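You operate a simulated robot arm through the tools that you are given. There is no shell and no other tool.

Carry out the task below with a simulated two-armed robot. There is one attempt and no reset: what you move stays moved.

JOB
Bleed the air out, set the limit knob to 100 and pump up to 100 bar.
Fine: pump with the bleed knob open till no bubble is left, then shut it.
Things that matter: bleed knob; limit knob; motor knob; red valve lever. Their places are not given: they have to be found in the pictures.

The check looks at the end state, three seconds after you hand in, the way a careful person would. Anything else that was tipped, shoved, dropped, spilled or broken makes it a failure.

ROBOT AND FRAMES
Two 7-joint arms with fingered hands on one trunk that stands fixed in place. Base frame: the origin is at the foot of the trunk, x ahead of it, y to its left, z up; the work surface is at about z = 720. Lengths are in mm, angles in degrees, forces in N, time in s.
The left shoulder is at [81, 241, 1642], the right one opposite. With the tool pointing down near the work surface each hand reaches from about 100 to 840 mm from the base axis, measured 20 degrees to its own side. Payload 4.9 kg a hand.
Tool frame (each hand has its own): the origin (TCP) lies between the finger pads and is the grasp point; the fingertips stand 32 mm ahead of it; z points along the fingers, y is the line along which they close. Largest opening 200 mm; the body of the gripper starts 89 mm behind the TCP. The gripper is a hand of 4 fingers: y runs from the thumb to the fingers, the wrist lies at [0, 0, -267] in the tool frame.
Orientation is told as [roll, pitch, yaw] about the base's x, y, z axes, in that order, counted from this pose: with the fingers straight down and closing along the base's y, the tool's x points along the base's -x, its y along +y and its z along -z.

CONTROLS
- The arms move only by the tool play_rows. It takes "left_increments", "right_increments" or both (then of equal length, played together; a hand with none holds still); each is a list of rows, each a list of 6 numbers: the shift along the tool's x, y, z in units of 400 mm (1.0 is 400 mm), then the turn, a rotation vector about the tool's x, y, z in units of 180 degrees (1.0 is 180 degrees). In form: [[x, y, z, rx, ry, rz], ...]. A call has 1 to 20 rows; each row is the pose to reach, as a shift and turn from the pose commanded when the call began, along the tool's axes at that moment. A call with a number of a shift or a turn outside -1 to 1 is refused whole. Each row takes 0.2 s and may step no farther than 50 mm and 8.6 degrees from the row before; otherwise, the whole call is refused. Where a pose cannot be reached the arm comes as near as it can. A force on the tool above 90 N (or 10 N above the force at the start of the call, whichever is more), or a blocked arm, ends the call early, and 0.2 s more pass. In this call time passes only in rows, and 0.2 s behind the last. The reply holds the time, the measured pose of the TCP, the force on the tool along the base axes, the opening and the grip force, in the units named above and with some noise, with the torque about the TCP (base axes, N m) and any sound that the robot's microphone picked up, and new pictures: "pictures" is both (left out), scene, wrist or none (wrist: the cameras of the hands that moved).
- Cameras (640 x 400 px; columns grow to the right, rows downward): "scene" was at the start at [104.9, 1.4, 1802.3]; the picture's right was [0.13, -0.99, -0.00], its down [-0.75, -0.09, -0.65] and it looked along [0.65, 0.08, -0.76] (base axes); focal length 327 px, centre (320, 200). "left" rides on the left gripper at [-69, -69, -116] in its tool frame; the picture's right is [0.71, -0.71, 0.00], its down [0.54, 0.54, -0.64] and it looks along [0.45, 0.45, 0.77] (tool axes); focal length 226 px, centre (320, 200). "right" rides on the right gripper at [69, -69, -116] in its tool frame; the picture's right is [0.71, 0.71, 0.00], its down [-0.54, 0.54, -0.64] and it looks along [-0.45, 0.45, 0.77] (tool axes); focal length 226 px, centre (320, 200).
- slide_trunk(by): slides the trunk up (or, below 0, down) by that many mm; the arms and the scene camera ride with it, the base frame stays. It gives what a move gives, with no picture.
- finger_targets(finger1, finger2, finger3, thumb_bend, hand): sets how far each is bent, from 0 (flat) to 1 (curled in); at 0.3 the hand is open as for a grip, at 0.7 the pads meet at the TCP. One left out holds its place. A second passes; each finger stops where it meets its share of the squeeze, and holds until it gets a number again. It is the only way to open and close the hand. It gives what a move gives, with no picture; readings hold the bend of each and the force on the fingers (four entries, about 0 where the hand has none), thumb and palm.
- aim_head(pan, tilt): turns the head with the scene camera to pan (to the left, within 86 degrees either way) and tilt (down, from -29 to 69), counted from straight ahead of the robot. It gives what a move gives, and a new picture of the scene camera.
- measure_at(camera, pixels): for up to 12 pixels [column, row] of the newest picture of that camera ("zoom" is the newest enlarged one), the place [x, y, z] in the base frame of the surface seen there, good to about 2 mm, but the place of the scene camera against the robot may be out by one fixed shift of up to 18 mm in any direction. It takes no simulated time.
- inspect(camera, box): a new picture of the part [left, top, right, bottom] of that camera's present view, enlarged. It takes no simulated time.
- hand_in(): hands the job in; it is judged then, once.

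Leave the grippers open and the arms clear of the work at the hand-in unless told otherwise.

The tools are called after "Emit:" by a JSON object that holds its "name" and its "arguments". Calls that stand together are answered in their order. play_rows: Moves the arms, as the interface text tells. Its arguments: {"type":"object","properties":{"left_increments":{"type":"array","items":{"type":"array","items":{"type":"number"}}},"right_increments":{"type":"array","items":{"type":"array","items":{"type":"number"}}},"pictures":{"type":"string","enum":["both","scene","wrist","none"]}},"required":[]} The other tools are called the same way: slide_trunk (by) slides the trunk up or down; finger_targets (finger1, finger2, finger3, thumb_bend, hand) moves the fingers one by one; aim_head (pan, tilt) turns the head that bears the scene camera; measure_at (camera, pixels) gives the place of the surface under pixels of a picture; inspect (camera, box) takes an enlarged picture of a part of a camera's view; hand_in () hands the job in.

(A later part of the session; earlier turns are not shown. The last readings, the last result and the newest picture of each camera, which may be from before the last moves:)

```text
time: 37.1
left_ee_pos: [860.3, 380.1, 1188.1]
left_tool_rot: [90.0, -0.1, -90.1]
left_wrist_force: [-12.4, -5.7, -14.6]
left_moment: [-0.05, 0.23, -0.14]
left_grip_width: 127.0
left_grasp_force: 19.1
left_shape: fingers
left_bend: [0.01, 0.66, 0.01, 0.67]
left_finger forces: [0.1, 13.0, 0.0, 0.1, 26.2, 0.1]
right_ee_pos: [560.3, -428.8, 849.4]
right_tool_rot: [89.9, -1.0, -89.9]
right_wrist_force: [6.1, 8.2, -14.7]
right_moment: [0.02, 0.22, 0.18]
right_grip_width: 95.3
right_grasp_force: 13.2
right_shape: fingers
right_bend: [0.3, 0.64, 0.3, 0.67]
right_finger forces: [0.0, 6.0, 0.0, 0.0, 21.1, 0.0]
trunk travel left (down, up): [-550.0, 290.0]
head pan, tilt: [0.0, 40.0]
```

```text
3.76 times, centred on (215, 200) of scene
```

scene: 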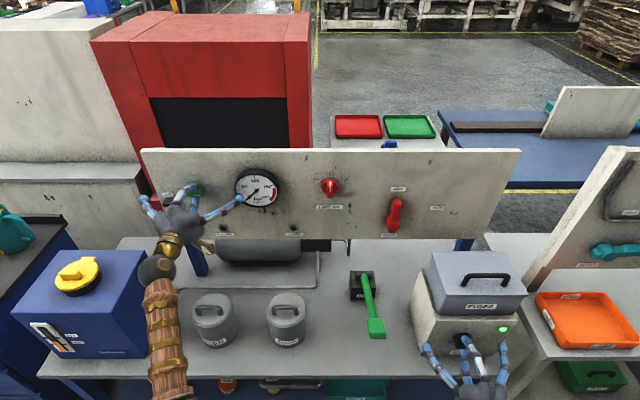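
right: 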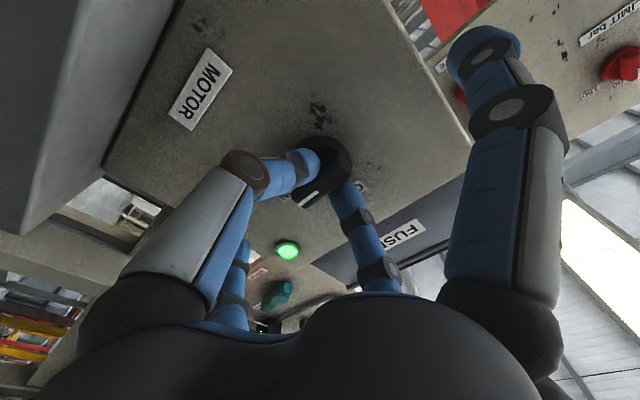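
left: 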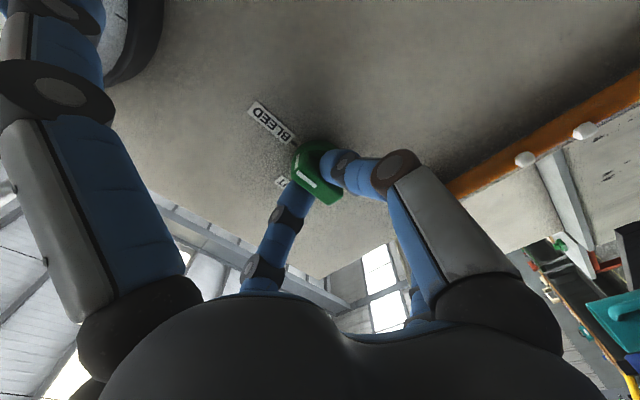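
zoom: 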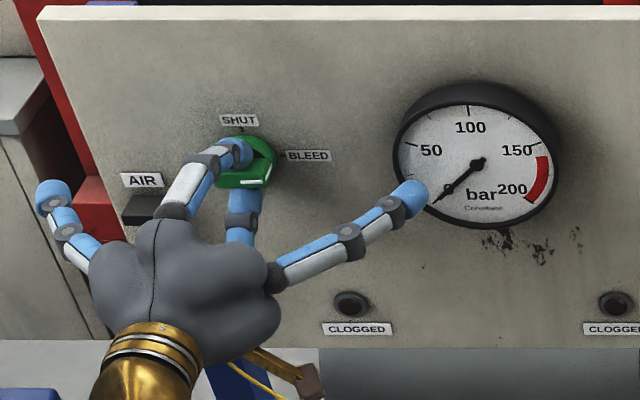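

There is no change in the bubbles after 2 s. I will wait 4 s more and look again.

Emit:
{"name": "play_rows", "arguments": {"left_increments": [[0, 0, 0, 0, 0, 0], [0, 0, 0, 0, 0, 0], [0, 0, 0, 0, 0, 0], [0, 0, 0, 0, 0, 0], [0, 0, 0, 0, 0, 0], [0, 0, 0, 0, 0, 0], [0, 0, 0, 0, 0, 0], [0, 0, 0, 0, 0, 0], [0, 0, 0, 0, 0, 0], [0, 0, 0, 0, 0, 0], [0, 0, 0, 0, 0, 0], [0, 0, 0, 0, 0, 0], [0, 0, 0, 0, 0, 0], [0, 0, 0, 0, 0, 0], [0, 0, 0, 0, 0, 0], [0, 0, 0, 0, 0, 0], [0, 0, 0, 0, 0, 0], [0, 0, 0, 0, 0, 0], [0, 0, 0, 0, 0, 0], [0, 0, 0, 0, 0, 0]], "pictures": "both"}}

Emit:
{"name": "inspect", "arguments": {"camera": "left", "box": [400, 60, 640, 230]}}

Emit:
{"name": "inspect", "arguments": {"camera": "scene", "box": [130, 150, 300, 250]}}

```text
time: 41.3
left_ee_pos: [860.9, 379.6, 1187.4]
left_tool_rot: [89.9, 0.0, -90.0]
left_wrist_force: [-12.5, -4.5, -13.5]
left_moment: [-0.02, 0.21, -0.08]
left_grip_width: 126.8
left_grasp_force: 19.1
left_shape: fingers
left_bend: [0.01, 0.66, 0.01, 0.67]
left_finger forces: [0.1, 13.6, 0.1, 0.0, 25.9, 0.0]
right_ee_pos: [558.9, -429.6, 848.3]
right_tool_rot: [89.9, -1.1, -90.0]
right_wrist_force: [8.2, 8.7, -14.4]
right_moment: [0.02, 0.18, 0.23]
right_grip_width: 95.4
right_grasp_force: 13.1
right_shape: fingers
right_bend: [0.3, 0.64, 0.3, 0.67]
right_finger forces: [0.0, 5.7, 0.0, 0.1, 20.4, 0.0]
trunk travel left (down, up): [-550.0, 290.0]
head pan, tilt: [0.0, 40.0]
```

scene: 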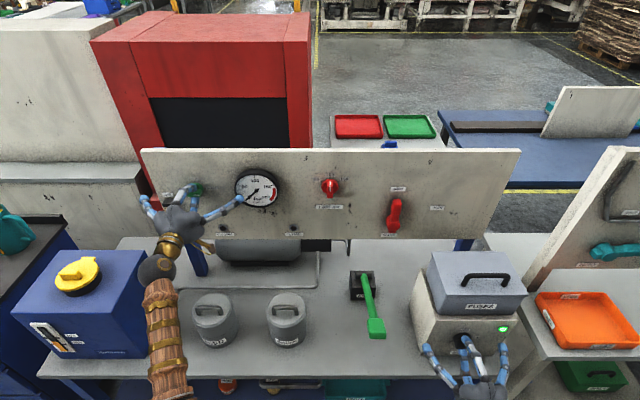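
left: 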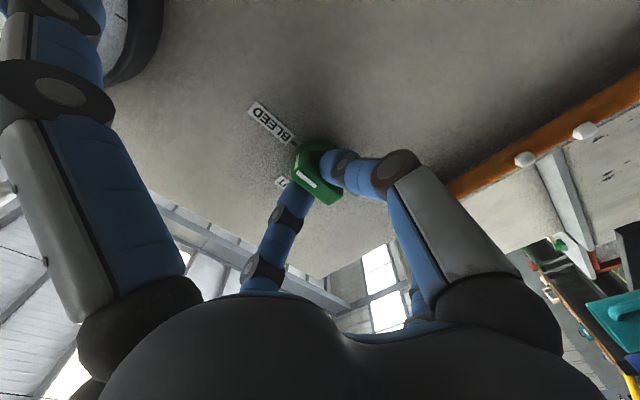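

```text
2.35 times, centred on (520, 145) of left
```

zoom: 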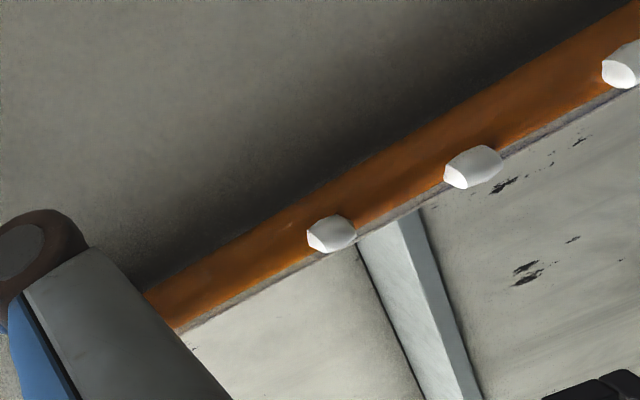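

```text
3.76 times, centred on (215, 200) of scene
```

zoom: 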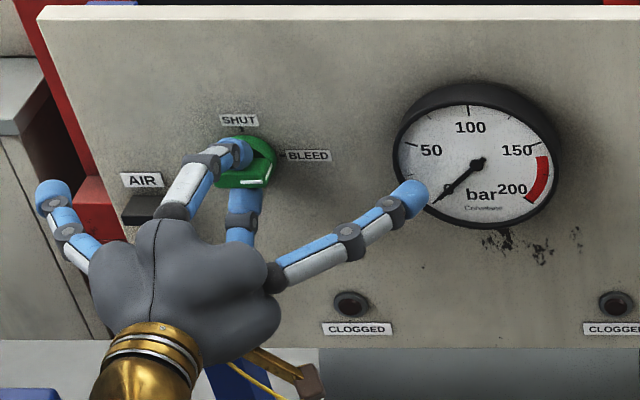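

There are still three bubbles after 6 s with the motor lamp on. No time passes while I inspect, so I will look at the piping around the pump and the valve to see how the valve sits in the circuit.

Emit:
{"name": "inspect", "arguments": {"camera": "scene", "box": [170, 220, 410, 370]}}

Emit:
{"name": "inspect", "arguments": {"camera": "scene", "box": [330, 150, 530, 275]}}

Emit:
{"name": "inspect", "arguments": {"camera": "right", "box": [380, 0, 640, 160]}}

Emit:
{"name": "inspect", "arguments": {"camera": "scene", "box": [410, 230, 530, 380]}}

Emit:
{"name": "inspect", "arguments": {"camera": "scene", "box": [0, 230, 170, 370]}}

```text
2.67 times, centred on (290, 295) of scene
```

zoom: 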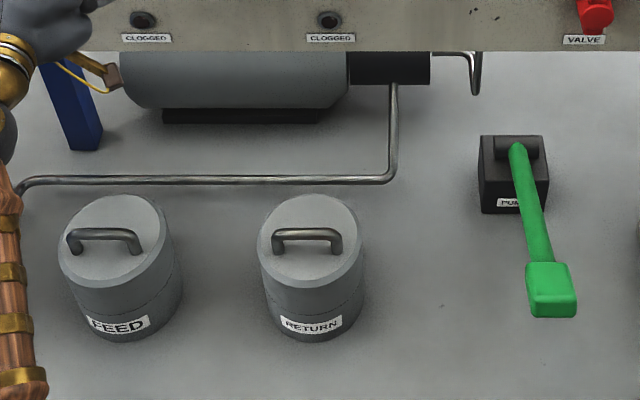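

```text
3.20 times, centred on (430, 212) of scene
```

zoom: 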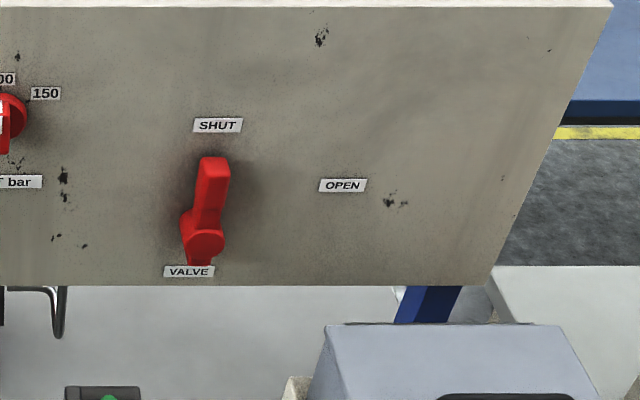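

```text
2.46 times, centred on (510, 80) of right
```

zoom: 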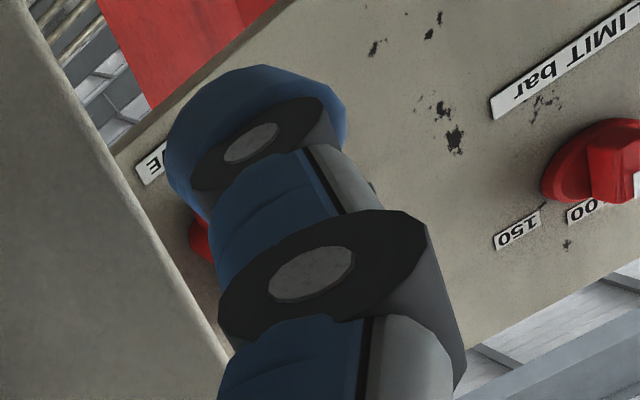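

```text
2.67 times, centred on (470, 305) of scene
```

zoom: 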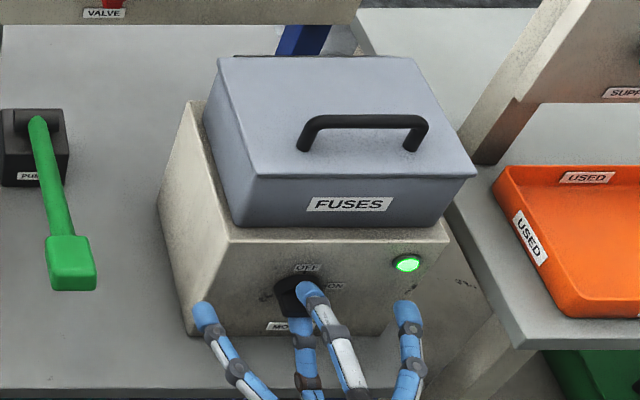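

```text
2.86 times, centred on (85, 300) of scene
```

zoom: 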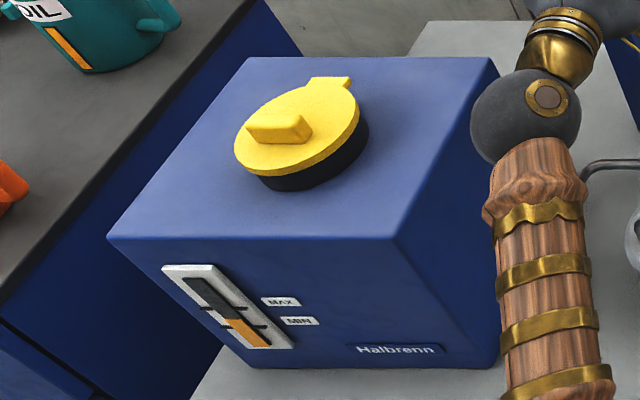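

The oil level lies between MIN and MAX, and the motor lamp is on. The bleed mark measured about 5° short of level, so I will turn it a further 6° toward BLEED in case it is not fully open, and keep watching.

Emit:
{"name": "play_rows", "arguments": {"left_increments": [[0, 0, 0, 0, 0, 0.02], [0, 0, 0, 0, 0, 0.035], [0, 0, 0, 0, 0, 0.035], [0, 0, 0, 0, 0, 0.035], [0, 0, 0, 0, 0, 0.035], [0, 0, 0, 0, 0, 0.035], [0, 0, 0, 0, 0, 0.035], [0, 0, 0, 0, 0, 0.035], [0, 0, 0, 0, 0, 0.035], [0, 0, 0, 0, 0, 0.035]], "pictures": "both"}}

Emit:
{"name": "inspect", "arguments": {"camera": "left", "box": [400, 60, 640, 230]}}

Emit:
{"name": "inspect", "arguments": {"camera": "left", "box": [230, 80, 400, 220]}}

```text
time: 43.5
left_ee_pos: [860.1, 379.8, 1187.6]
left_tool_rot: [89.9, 6.2, -90.1]
left_wrist_force: [-8.4, -7.0, -15.6]
left_moment: [-0.12, 0.27, -0.14]
left_grip_width: 126.6
left_grasp_force: 18.8
left_shape: fingers
left_bend: [0.01, 0.66, 0.01, 0.67]
left_finger forces: [0.1, 11.6, 0.1, 0.0, 25.9, 0.0]
right_ee_pos: [560.3, -428.9, 848.0]
right_tool_rot: [89.9, -0.9, -90.0]
right_wrist_force: [5.2, 9.2, -13.4]
right_moment: [-0.01, 0.11, 0.19]
right_grip_width: 95.3
right_grasp_force: 14.1
right_shape: fingers
right_bend: [0.3, 0.64, 0.3, 0.67]
right_finger forces: [0.1, 8.0, 0.0, 0.0, 19.9, 0.0]
trunk travel left (down, up): [-550.0, 290.0]
head pan, tilt: [0.0, 40.0]
```

scene: 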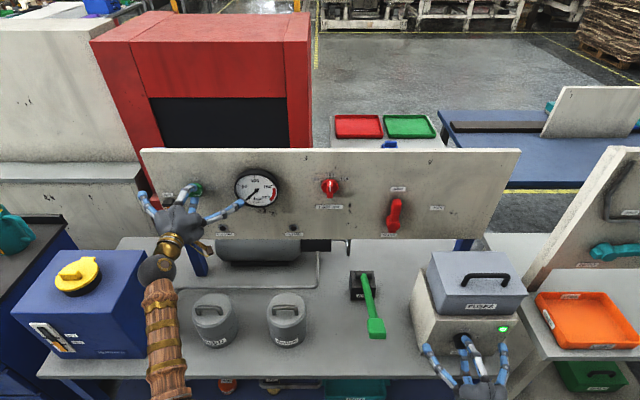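
left: 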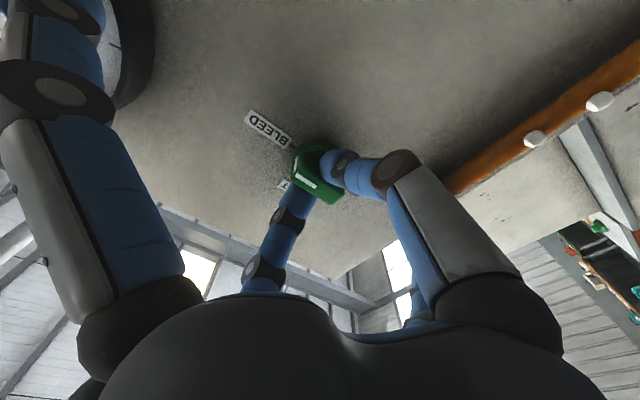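

```text
2.35 times, centred on (520, 145) of left
```

zoom: 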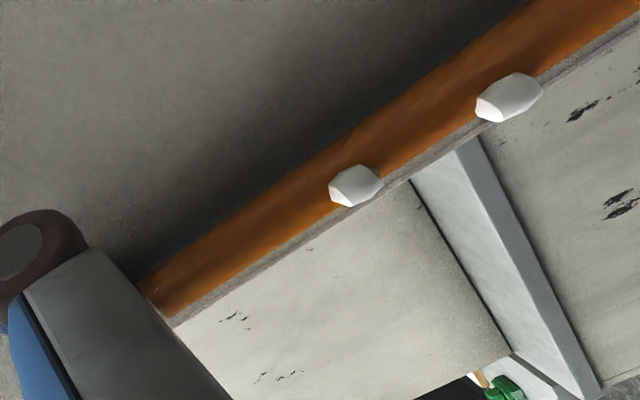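

```text
2.86 times, centred on (315, 150) of left
```

zoom: 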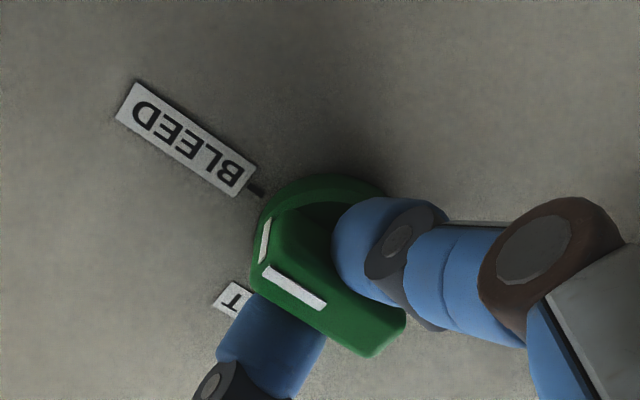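

The bleed knob is now fully at BLEED. The bubbles I can see have not changed, so I will wait 4 s more and re-check, including the gauge.

Emit:
{"name": "play_rows", "arguments": {"left_increments": [[0, 0, 0, 0, 0, -0.01], [0, 0, 0, 0, 0, -0.017], [0, 0, 0, 0, 0, -0.017], [0, 0, 0, 0, 0, -0.017], [0, 0, 0, 0, 0, -0.017], [0, 0, 0, 0, 0, -0.017], [0, 0, 0, 0, 0, -0.017], [0, 0, 0, 0, 0, -0.017], [0, 0, 0, 0, 0, -0.017], [0, 0, 0, 0, 0, -0.017], [0, 0, 0, 0, 0, -0.017], [0, 0, 0, 0, 0, -0.017], [0, 0, 0, 0, 0, -0.017], [0, 0, 0, 0, 0, -0.017], [0, 0, 0, 0, 0, -0.017], [0, 0, 0, 0, 0, -0.017], [0, 0, 0, 0, 0, -0.017], [0, 0, 0, 0, 0, -0.017], [0, 0, 0, 0, 0, -0.017], [0, 0, 0, 0, 0, -0.017]], "pictures": "both"}}

Emit:
{"name": "inspect", "arguments": {"camera": "left", "box": [400, 0, 640, 230]}}

Emit:
{"name": "inspect", "arguments": {"camera": "scene", "box": [130, 150, 300, 250]}}

```text
time: 47.7
left_ee_pos: [860.7, 379.2, 1186.9]
left_tool_rot: [89.9, 3.3, -90.0]
left_wrist_force: [-6.2, -3.7, -11.5]
left_moment: [-0.05, 0.15, -0.1]
left_grip_width: 126.7
left_grasp_force: 18.1
left_shape: fingers
left_bend: [0.01, 0.66, 0.01, 0.67]
left_finger forces: [0.1, 12.5, 0.0, 0.0, 22.4, 0.0]
right_ee_pos: [559.5, -429.3, 849.1]
right_tool_rot: [90.0, -1.0, -90.1]
right_wrist_force: [5.1, 7.8, -13.6]
right_moment: [0.04, 0.12, 0.19]
right_grip_width: 95.7
right_grasp_force: 13.5
right_shape: fingers
right_bend: [0.3, 0.64, 0.3, 0.67]
right_finger forces: [0.0, 7.3, 0.0, 0.0, 20.2, 0.0]
trunk travel left (down, up): [-550.0, 290.0]
head pan, tilt: [0.0, 40.0]
```

scene: 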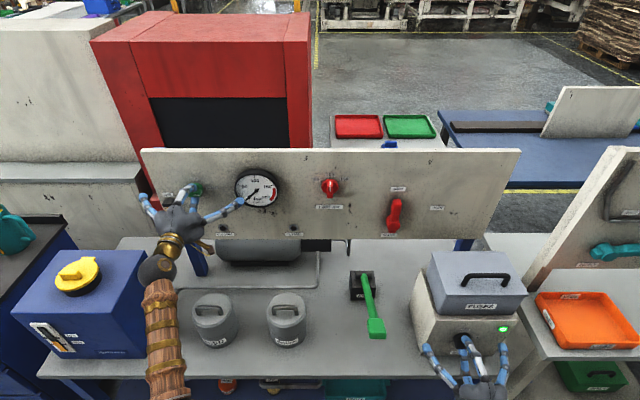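
left: 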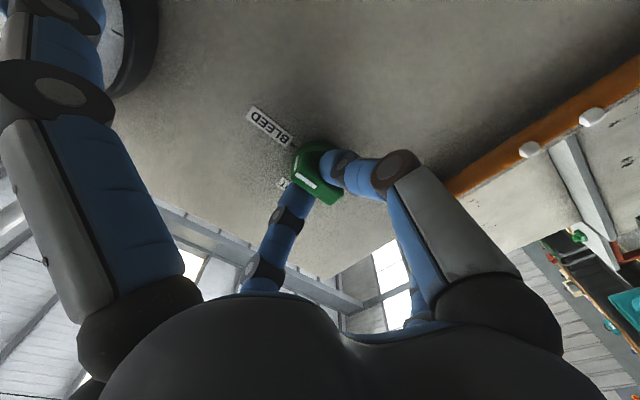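

```text
1.74 times, centred on (520, 115) of left
```

zoom: 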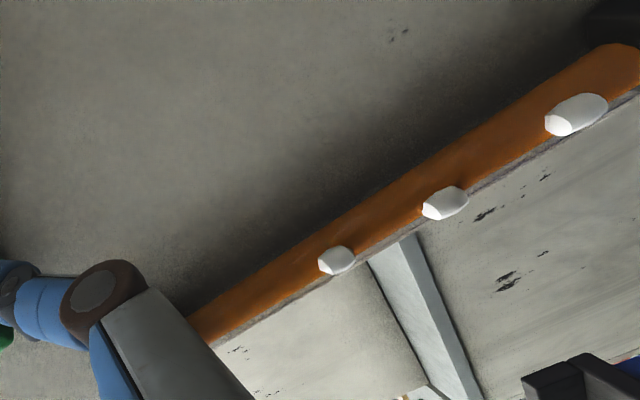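

```text
3.76 times, centred on (215, 200) of scene
```

zoom: 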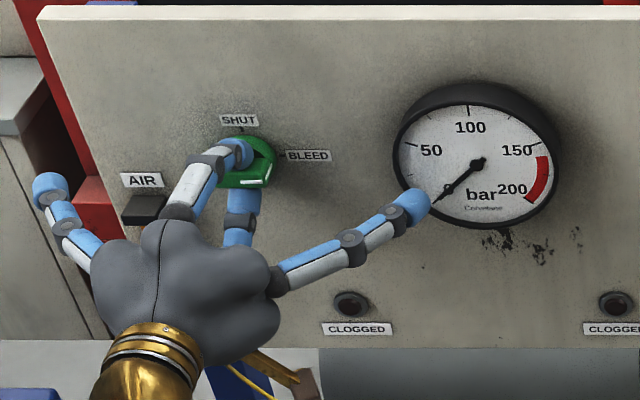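

There are still three bubbles after about 12 s. I can use the waiting time: the right hand can let go of the motor knob and back away, and then I will look again.

Emit:
{"name": "finger_targets", "arguments": {"hand": "right", "finger2": 0.55, "thumb_bend": 0.55}}

Emit:
{"name": "play_rows", "arguments": {"right_increments": [[0, 0, -0.06, 0, 0, 0], [0, 0, -0.15, 0, 0, 0], [0, 0, -0.25, 0, 0, 0], [0, 0, -0.3, 0, 0, 0]], "pictures": "both"}}

Emit:
{"name": "inspect", "arguments": {"camera": "right", "box": [200, 0, 440, 180]}}

Emit:
{"name": "inspect", "arguments": {"camera": "left", "box": [400, 0, 640, 230]}}

```text
time: 48.7
left_ee_pos: [860.7, 379.0, 1187.4]
left_tool_rot: [89.9, 3.2, -90.1]
left_wrist_force: [-0.2, -1.5, -14.4]
left_moment: [-0.03, 0.26, -0.04]
left_grip_width: 126.8
left_grasp_force: 15.7
left_shape: fingers
left_bend: [0.01, 0.66, 0.01, 0.67]
left_finger forces: [0.0, 8.6, 0.1, 0.0, 22.7, 0.0]
right_ee_pos: [559.5, -428.7, 848.4]
right_tool_rot: [89.9, -1.0, -89.9]
right_wrist_force: [-0.8, -0.6, 1.1]
right_moment: [-0.02, 0.0, 0.01]
right_grip_width: 104.4
right_grasp_force: 0.0
right_shape: fingers
right_bend: [0.3, 0.55, 0.3, 0.55]
right_finger forces: [0.1, 0.0, 0.0, 0.0, 0.0, 0.1]
trunk travel left (down, up): [-550.0, 290.0]
head pan, tilt: [0.0, 40.0]
```

```text
time: 49.7
left_ee_pos: [860.8, 380.2, 1187.5]
left_tool_rot: [89.9, 3.2, -90.1]
left_wrist_force: [-0.3, -4.0, -14.5]
left_moment: [-0.01, 0.3, -0.07]
left_grip_width: 126.9
left_grasp_force: 15.1
left_shape: fingers
left_bend: [0.01, 0.66, 0.01, 0.67]
left_finger forces: [0.0, 8.0, 0.1, 0.0, 22.6, 0.0]
right_ee_pos: [440.8, -430.3, 847.6]
right_tool_rot: [89.9, -1.0, -90.0]
right_wrist_force: [-0.7, -0.6, 0.9]
right_moment: [-0.01, -0.01, 0.03]
right_grip_width: 104.5
right_grasp_force: 0.0
right_shape: fingers
right_bend: [0.3, 0.55, 0.3, 0.55]
right_finger forces: [0.1, 0.0, 0.1, 0.0, 0.0, 0.1]
trunk travel left (down, up): [-550.0, 290.0]
head pan, tilt: [0.0, 40.0]
```

scene: 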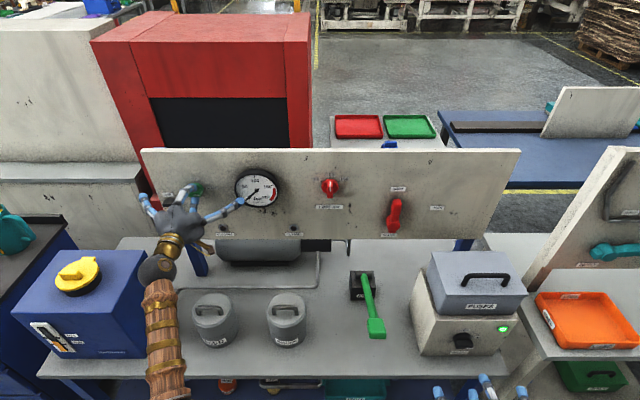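
right: 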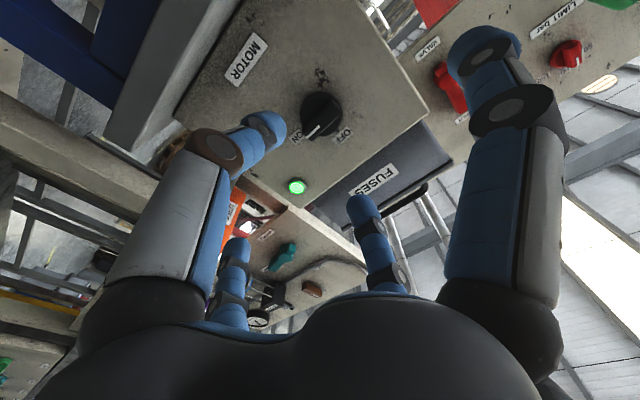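

```text
2.22 times, centred on (320, 90) of right
```

zoom: 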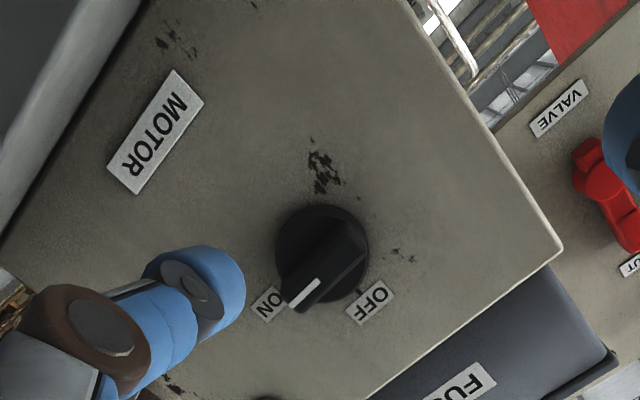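

```text
1.74 times, centred on (520, 115) of left
```

zoom: 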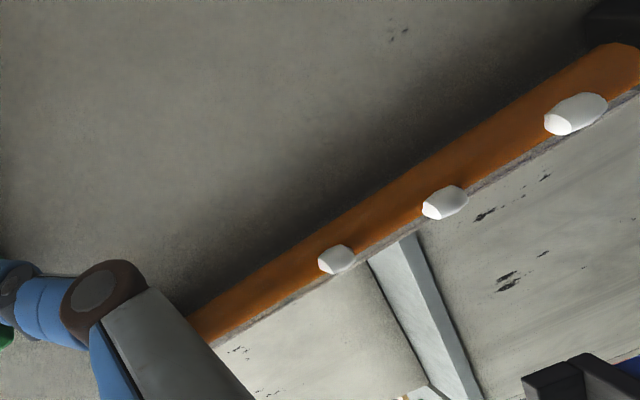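

The motor mark is at ON. I also notice a second panel on the right with a teal lever. I will turn the head right to read it before deciding.

Emit:
{"name": "aim_head", "arguments": {"pan": -35, "tilt": 38}}

Emit:
{"name": "inspect", "arguments": {"camera": "scene", "box": [250, 60, 560, 300]}}

Emit:
{"name": "inspect", "arguments": {"camera": "scene", "box": [80, 130, 300, 290]}}

```text
time: 50.7
left_ee_pos: [859.9, 378.8, 1187.7]
left_tool_rot: [89.9, 3.2, -90.0]
left_wrist_force: [-1.2, -3.9, -13.5]
left_moment: [-0.03, 0.28, -0.07]
left_grip_width: 126.7
left_grasp_force: 15.3
left_shape: fingers
left_bend: [0.01, 0.66, 0.01, 0.67]
left_finger forces: [0.1, 8.3, 0.0, 0.0, 22.7, 0.0]
right_ee_pos: [441.9, -428.7, 847.6]
right_tool_rot: [89.9, -1.0, -90.0]
right_wrist_force: [0.2, -0.2, 0.3]
right_moment: [0.0, -0.01, 0.01]
right_grip_width: 104.3
right_grasp_force: 0.1
right_shape: fingers
right_bend: [0.3, 0.55, 0.3, 0.55]
right_finger forces: [0.0, 0.0, 0.0, 0.0, 0.0, 0.0]
trunk travel left (down, up): [-550.0, 290.0]
head pan, tilt: [-35.0, 38.0]
```

scene: 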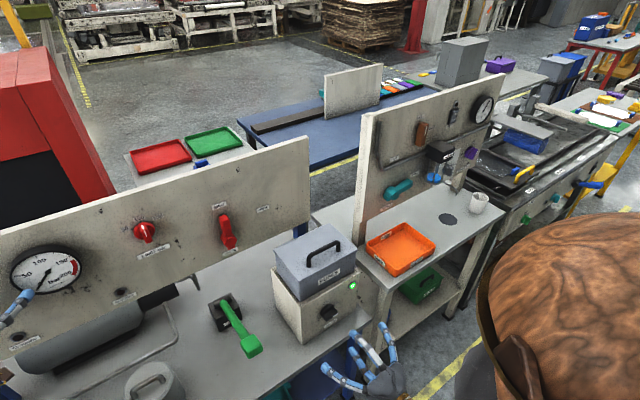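

```text
1.67 times, centred on (405, 180) of scene
```

zoom: 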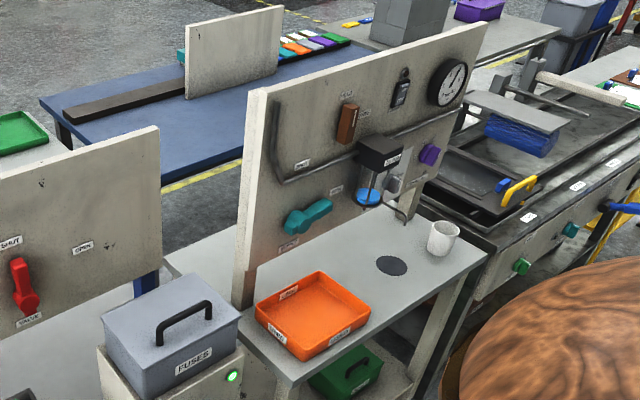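

```text
2.50 times, centred on (190, 210) of scene
```

zoom: 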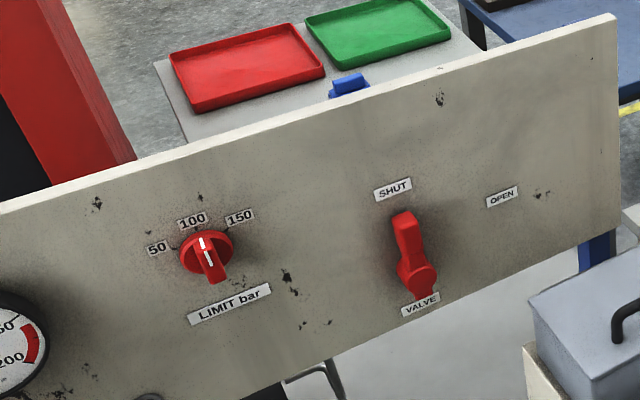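

The right-hand panel belongs to another station. I will look at the pipe leaving the pump under the panel, and at the pump lever label, from this angle.

Emit:
{"name": "inspect", "arguments": {"camera": "scene", "box": [80, 260, 280, 370]}}

Emit:
{"name": "aim_head", "arguments": {"pan": -12, "tilt": 50}}

Emit:
{"name": "inspect", "arguments": {"camera": "scene", "box": [200, 150, 420, 300]}}

Emit:
{"name": "inspect", "arguments": {"camera": "left", "box": [400, 0, 640, 230]}}

```text
3.20 times, centred on (180, 315) of scene
```

zoom: 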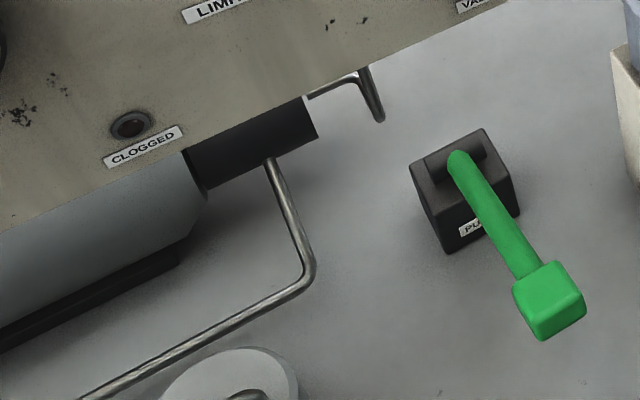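

```text
time: 51.6
left_ee_pos: [861.0, 380.6, 1186.7]
left_tool_rot: [89.8, 3.1, -90.0]
left_wrist_force: [-0.4, -2.6, -14.2]
left_moment: [-0.02, 0.29, -0.07]
left_grip_width: 126.7
left_grasp_force: 15.8
left_shape: fingers
left_bend: [0.01, 0.66, 0.01, 0.67]
left_finger forces: [0.1, 8.5, 0.0, 0.1, 22.7, 0.0]
right_ee_pos: [441.6, -428.7, 848.6]
right_tool_rot: [89.9, -1.0, -90.0]
right_wrist_force: [0.0, 0.4, -0.7]
right_moment: [-0.03, 0.03, -0.02]
right_grip_width: 104.3
right_grasp_force: 0.1
right_shape: fingers
right_bend: [0.3, 0.55, 0.3, 0.55]
right_finger forces: [0.1, 0.0, 0.0, 0.0, 0.0, 0.1]
trunk travel left (down, up): [-550.0, 290.0]
head pan, tilt: [-12.0, 50.0]
```

scene: 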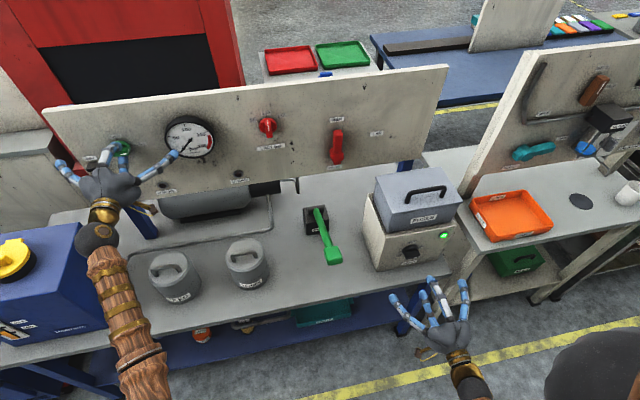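

```text
2.67 times, centred on (310, 225) of scene
```

zoom: 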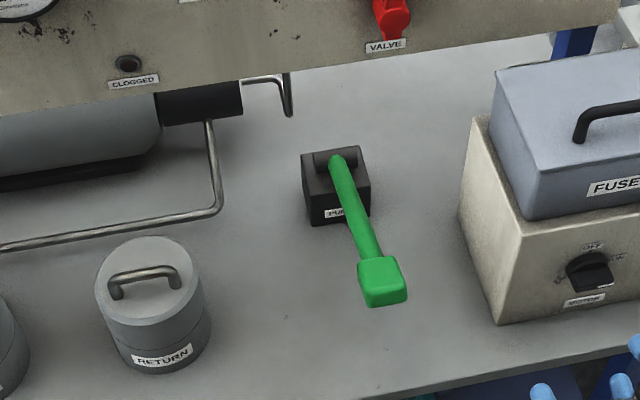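

```text
1.74 times, centred on (520, 115) of left
```

zoom: 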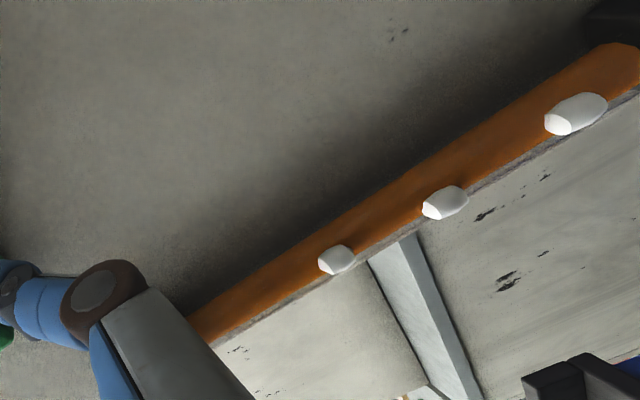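

After 17 s of pumping with the bleed open, nothing moves in the glass. The pump outlet pipe runs up behind the panel toward the VALVE, which stands at SHUT, so the oil is most likely blocked there and the valve must be opened. I will raise the right hand and roll it back to its level pose to look closely at the valve lever.

Emit:
{"name": "play_rows", "arguments": {"right_increments": [[0, 0.07, 0, 0, 0, -0.0455], [0, 0.14, 0, 0, 0, -0.091], [0, 0.21, 0, 0, 0, -0.1365], [0, 0.28, 0, 0, 0, -0.182], [0, 0.35, 0, 0, 0, -0.2275], [0, 0.42, 0, 0, 0, -0.273], [0, 0.49, 0, 0, 0, -0.3185], [0, 0.56, 0, 0, 0, -0.364], [0, 0.63, 0, 0, 0, -0.4095], [0, 0.7, 0, 0, 0, -0.455], [0, 0.775, 0, 0, 0, -0.495]], "pictures": "both"}}

Emit:
{"name": "finger_targets", "arguments": {"hand": "right", "finger1": 0.4, "finger2": 0.0, "finger3": 0.0, "thumb_bend": 0.0}}

Emit:
{"name": "inspect", "arguments": {"camera": "left", "box": [400, 0, 640, 230]}}

Emit:
{"name": "inspect", "arguments": {"camera": "right", "box": [0, 0, 640, 400]}}

```text
time: 54.0
left_ee_pos: [859.2, 379.9, 1188.0]
left_tool_rot: [89.9, 3.1, -90.1]
left_wrist_force: [-0.9, -3.3, -14.3]
left_moment: [-0.03, 0.31, -0.08]
left_grip_width: 127.0
left_grasp_force: 15.1
left_shape: fingers
left_bend: [0.01, 0.66, 0.01, 0.67]
left_finger forces: [0.0, 8.3, 0.0, 0.0, 22.5, 0.0]
right_ee_pos: [441.7, -425.1, 1161.6]
right_tool_rot: [-58.4, -89.8, 58.3]
right_wrist_force: [-0.1, 0.3, -0.3]
right_moment: [-0.02, -0.04, 0.04]
right_grip_width: 104.6
right_grasp_force: 0.1
right_shape: fingers
right_bend: [0.3, 0.55, 0.3, 0.55]
right_finger forces: [0.0, 0.0, 0.0, 0.1, 0.1, 0.0]
trunk travel left (down, up): [-550.0, 290.0]
head pan, tilt: [-12.0, 50.0]
```

scene: 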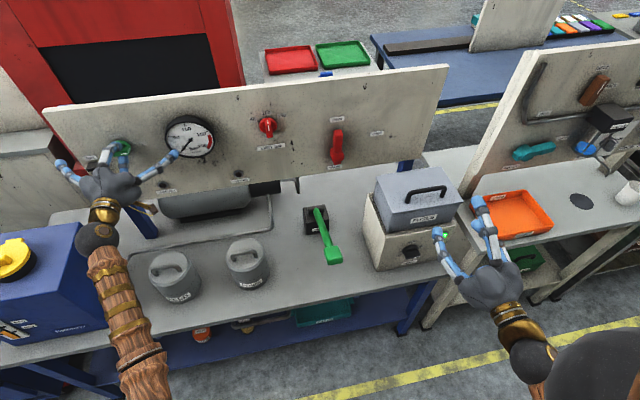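
right: 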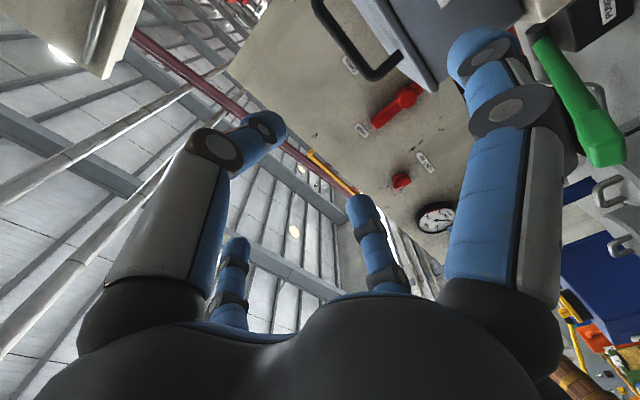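

```text
time: 55.0
left_ee_pos: [859.9, 378.8, 1188.2]
left_tool_rot: [89.9, 3.1, -89.9]
left_wrist_force: [0.0, -3.7, -15.5]
left_moment: [0.02, 0.32, -0.07]
left_grip_width: 126.9
left_grasp_force: 15.3
left_shape: fingers
left_bend: [0.01, 0.66, 0.01, 0.67]
left_finger forces: [0.1, 8.3, 0.0, 0.0, 22.7, 0.1]
right_ee_pos: [443.7, -424.6, 1161.2]
right_tool_rot: [-43.3, -90.0, 43.3]
right_wrist_force: [-1.0, -0.8, 0.4]
right_moment: [-0.01, -0.02, 0.02]
right_grip_width: 152.9
right_grasp_force: 0.0
right_shape: fingers
right_bend: [0.4, 0.01, 0.01, 0.0]
right_finger forces: [0.0, 0.1, 0.0, 0.1, 0.1, 0.0]
trunk travel left (down, up): [-550.0, 290.0]
head pan, tilt: [-12.0, 50.0]
```

```text
1.74 times, centred on (520, 115) of left
```

zoom: 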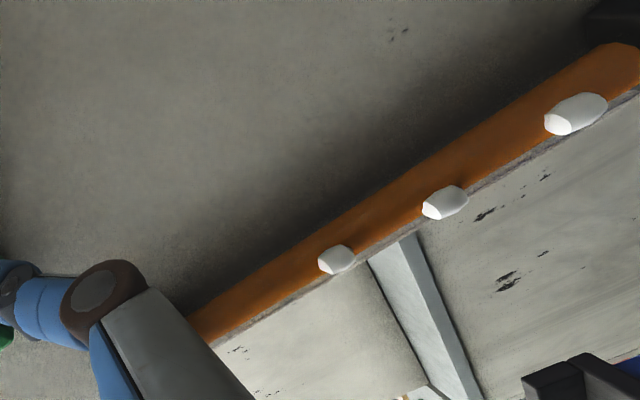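

```text
1.00 times, centred on (320, 200) of right (not enlarged: the box is as wide or as high as the picture)
```

zoom: 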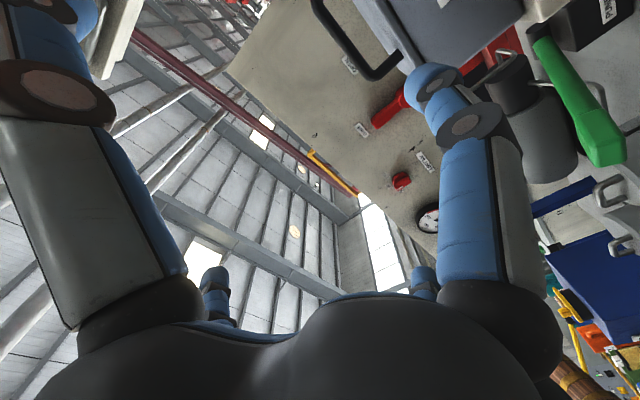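

The bubbles are still unchanged. Before moving, I will measure the fuse box and its handle for clearance, and the valve lever as the right wrist camera sees it.

Emit:
{"name": "measure_at", "arguments": {"camera": "scene", "pixels": [[378, 182], [384, 208], [455, 205], [448, 175], [425, 190], [445, 187], [410, 193], [337, 148], [336, 130], [376, 133], [337, 120]]}}

Emit:
{"name": "measure_at", "arguments": {"camera": "zoom", "pixels": [[376, 121], [395, 105], [404, 100], [362, 130], [350, 65], [402, 180]]}}

```text
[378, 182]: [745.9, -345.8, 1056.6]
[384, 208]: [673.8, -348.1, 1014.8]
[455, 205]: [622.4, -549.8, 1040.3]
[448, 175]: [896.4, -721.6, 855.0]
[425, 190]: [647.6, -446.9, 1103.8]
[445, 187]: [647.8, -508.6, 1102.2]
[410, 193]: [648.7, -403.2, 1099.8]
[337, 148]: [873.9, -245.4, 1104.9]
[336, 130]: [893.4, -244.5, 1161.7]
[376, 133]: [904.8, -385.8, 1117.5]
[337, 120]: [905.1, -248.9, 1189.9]
```

```text
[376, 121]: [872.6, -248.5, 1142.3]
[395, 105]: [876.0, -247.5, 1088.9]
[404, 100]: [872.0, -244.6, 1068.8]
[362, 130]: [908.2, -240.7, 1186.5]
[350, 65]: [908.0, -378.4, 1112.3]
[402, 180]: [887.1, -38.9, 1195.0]
```

The lever runs at y≈-247, from z≈1069 up to past 1142, at x≈873. The fuse box top is at z≈1045, its handle reaches about 1090, and its left edge is at y≈-341. I will bring the right hand to about [720,-245,1130] to see the lever closely, passing above the handle.

Emit:
{"name": "play_rows", "arguments": {"right_increments": [[0.0, 0.056, 0.0866, 0, 0, 0], [0.0, 0.1125, 0.173, 0, 0, 0], [0.0, 0.169, 0.26, 0, 0, 0], [0.01, 0.225, 0.346, 0, 0, 0], [0.03, 0.281, 0.433, 0, 0, 0], [0.045, 0.3375, 0.519, 0, 0, 0], [0.06, 0.394, 0.606, 0, 0, 0], [0.0775, 0.45, 0.6925, 0, 0, 0]], "pictures": "both"}}

Emit:
{"name": "inspect", "arguments": {"camera": "right", "box": [200, 0, 440, 150]}}

Emit:
{"name": "inspect", "arguments": {"camera": "left", "box": [400, 0, 640, 230]}}

```text
time: 56.8
left_ee_pos: [860.2, 380.3, 1185.9]
left_tool_rot: [89.9, 3.2, -90.2]
left_wrist_force: [0.8, -3.5, -13.7]
left_moment: [-0.04, 0.3, -0.11]
left_grip_width: 126.8
left_grasp_force: 14.6
left_shape: fingers
left_bend: [0.01, 0.66, 0.01, 0.67]
left_finger forces: [0.1, 8.0, 0.1, 0.0, 22.1, 0.0]
right_ee_pos: [717.2, -247.4, 1127.1]
right_tool_rot: [-52.8, -89.8, 52.8]
right_wrist_force: [-0.5, 0.9, 0.0]
right_moment: [0.01, -0.01, 0.01]
right_grip_width: 152.9
right_grasp_force: 0.0
right_shape: fingers
right_bend: [0.4, 0.01, 0.01, 0.0]
right_finger forces: [0.0, 0.1, 0.1, 0.1, 0.0, 0.0]
trunk travel left (down, up): [-550.0, 290.0]
head pan, tilt: [-12.0, 50.0]
```

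scene: 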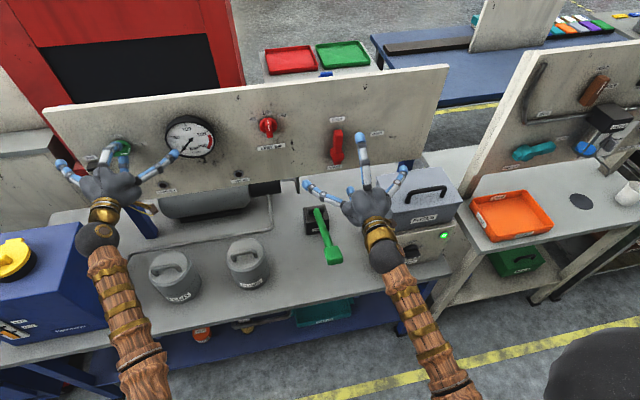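
right: 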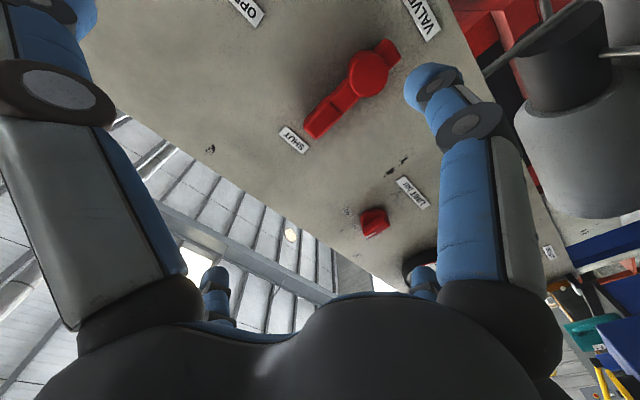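

```text
2.67 times, centred on (320, 75) of right
```

zoom: 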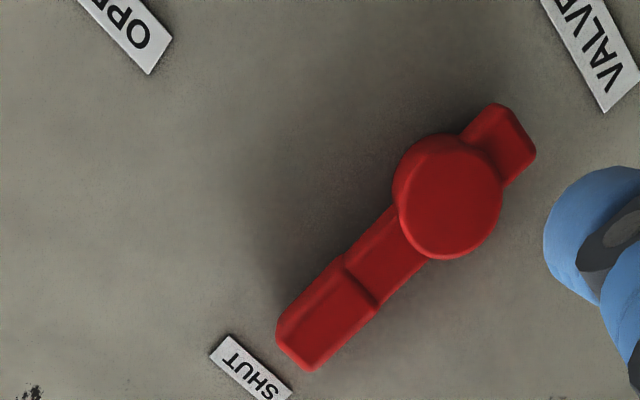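

```text
1.74 times, centred on (520, 115) of left
```

zoom: 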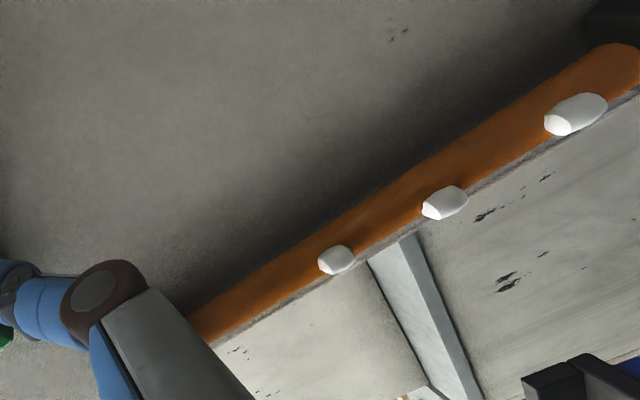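

The lever is clear in view: tip near (310,128), pivot boss near (368,73) and a short tail at (391,49). I will measure these points with the right camera.

Emit:
{"name": "measure_at", "arguments": {"camera": "right", "pixels": [[312, 129], [308, 122], [320, 133], [335, 107], [343, 111], [350, 88], [368, 73], [388, 55], [391, 46], [360, 95], [254, 17], [294, 139]]}}

```text
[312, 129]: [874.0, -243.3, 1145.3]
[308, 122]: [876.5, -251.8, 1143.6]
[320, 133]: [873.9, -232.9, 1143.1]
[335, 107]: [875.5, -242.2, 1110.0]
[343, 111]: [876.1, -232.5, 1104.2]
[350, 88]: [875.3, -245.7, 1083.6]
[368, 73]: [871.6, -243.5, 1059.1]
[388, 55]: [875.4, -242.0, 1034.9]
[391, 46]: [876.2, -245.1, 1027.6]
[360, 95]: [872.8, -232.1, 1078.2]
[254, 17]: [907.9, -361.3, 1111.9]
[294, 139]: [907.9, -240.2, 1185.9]
```

The pivot is at about [y -242, z 1060], the lever tip at z≈1148, and the lever is about 20 mm wide with its front face at x≈874. OPEN lies to the right and slightly above pivot height. I will push the lever clockwise with finger 1 (the low finger), so I will measure where its tip sits relative to the TCP.

Emit:
{"name": "measure_at", "arguments": {"camera": "right", "pixels": [[410, 85], [415, 72], [432, 64], [445, 66], [412, 100], [425, 80], [420, 110], [440, 90], [470, 125]]}}

```text
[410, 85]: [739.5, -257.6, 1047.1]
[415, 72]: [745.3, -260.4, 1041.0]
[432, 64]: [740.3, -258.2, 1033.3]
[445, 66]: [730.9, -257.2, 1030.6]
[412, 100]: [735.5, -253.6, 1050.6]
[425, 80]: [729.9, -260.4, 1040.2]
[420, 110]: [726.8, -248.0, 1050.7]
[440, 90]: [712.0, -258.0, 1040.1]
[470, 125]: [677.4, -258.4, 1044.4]
```

The tip of finger 1 is about 87 mm below the TCP and 28–30 mm ahead of it. I will bend finger 2 to 0.3 to stay away from the limit knob. Then I will place finger 1 just left of the lever, at about [y -212, z 1118] with a 9 mm gap, tip at x≈890.

Emit:
{"name": "finger_targets", "arguments": {"hand": "right", "finger2": 0.3}}

Emit:
{"name": "play_rows", "arguments": {"right_increments": [[-0.07, 0.03, 0.05, 0, 0, 0], [-0.14, 0.06, 0.1, 0, 0, 0], [-0.195, 0.087, 0.16, 0, 0, 0], [-0.195, 0.087, 0.24, 0, 0, 0], [-0.195, 0.087, 0.31, 0, 0, 0], [-0.195, 0.087, 0.355, 0, 0, 0]], "pictures": "both"}}

Emit:
{"name": "inspect", "arguments": {"camera": "right", "box": [240, 0, 520, 175]}}

```text
time: 57.8
left_ee_pos: [860.8, 380.4, 1187.7]
left_tool_rot: [89.8, 3.2, -90.0]
left_wrist_force: [0.1, -2.9, -14.5]
left_moment: [-0.05, 0.28, -0.08]
left_grip_width: 126.8
left_grasp_force: 15.6
left_shape: fingers
left_bend: [0.01, 0.66, 0.01, 0.67]
left_finger forces: [0.1, 8.2, 0.1, 0.1, 22.6, 0.1]
right_ee_pos: [716.3, -246.9, 1127.1]
right_tool_rot: [-46.0, -89.9, 46.0]
right_wrist_force: [0.2, -0.3, -0.4]
right_moment: [0.0, 0.01, -0.01]
right_grip_width: 152.9
right_grasp_force: 0.1
right_shape: fingers
right_bend: [0.4, 0.3, 0.01, 0.0]
right_finger forces: [0.0, 0.1, 0.0, 0.0, 0.0, 0.0]
trunk travel left (down, up): [-550.0, 290.0]
head pan, tilt: [-12.0, 50.0]
```

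```text
time: 59.2
left_ee_pos: [859.5, 379.9, 1187.0]
left_tool_rot: [90.0, 3.2, -90.1]
left_wrist_force: [-0.1, -2.8, -14.5]
left_moment: [-0.06, 0.31, -0.04]
left_grip_width: 127.0
left_grasp_force: 15.5
left_shape: fingers
left_bend: [0.01, 0.66, 0.01, 0.67]
left_finger forces: [0.0, 8.1, 0.0, 0.1, 22.3, 0.0]
right_ee_pos: [859.9, -211.1, 1204.2]
right_tool_rot: [-50.8, -90.0, 50.9]
right_wrist_force: [0.0, -0.4, 0.4]
right_moment: [0.03, 0.0, -0.02]
right_grip_width: 153.0
right_grasp_force: 0.0
right_shape: fingers
right_bend: [0.4, 0.3, 0.01, 0.0]
right_finger forces: [0.1, 0.0, 0.1, 0.0, 0.0, 0.0]
trunk travel left (down, up): [-550.0, 290.0]
head pan, tilt: [-12.0, 50.0]
```

scene: 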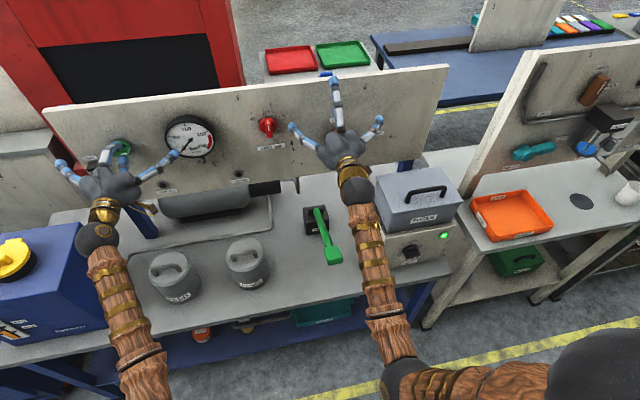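
right: 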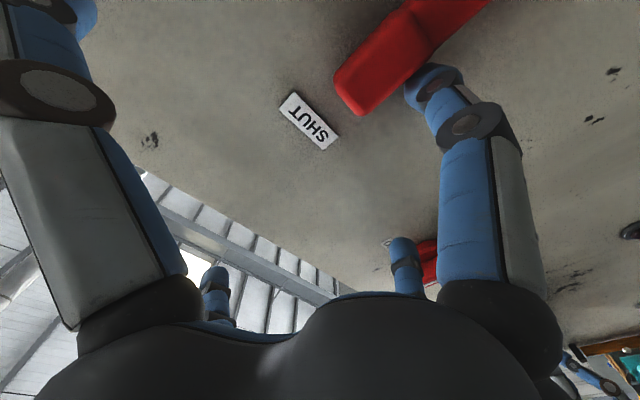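

```text
2.29 times, centred on (380, 88) of right
```

zoom: 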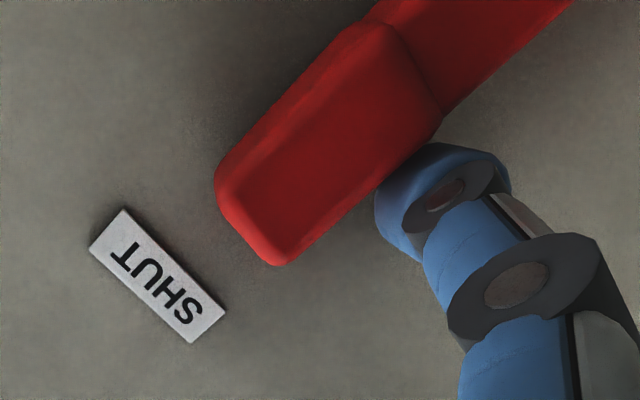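

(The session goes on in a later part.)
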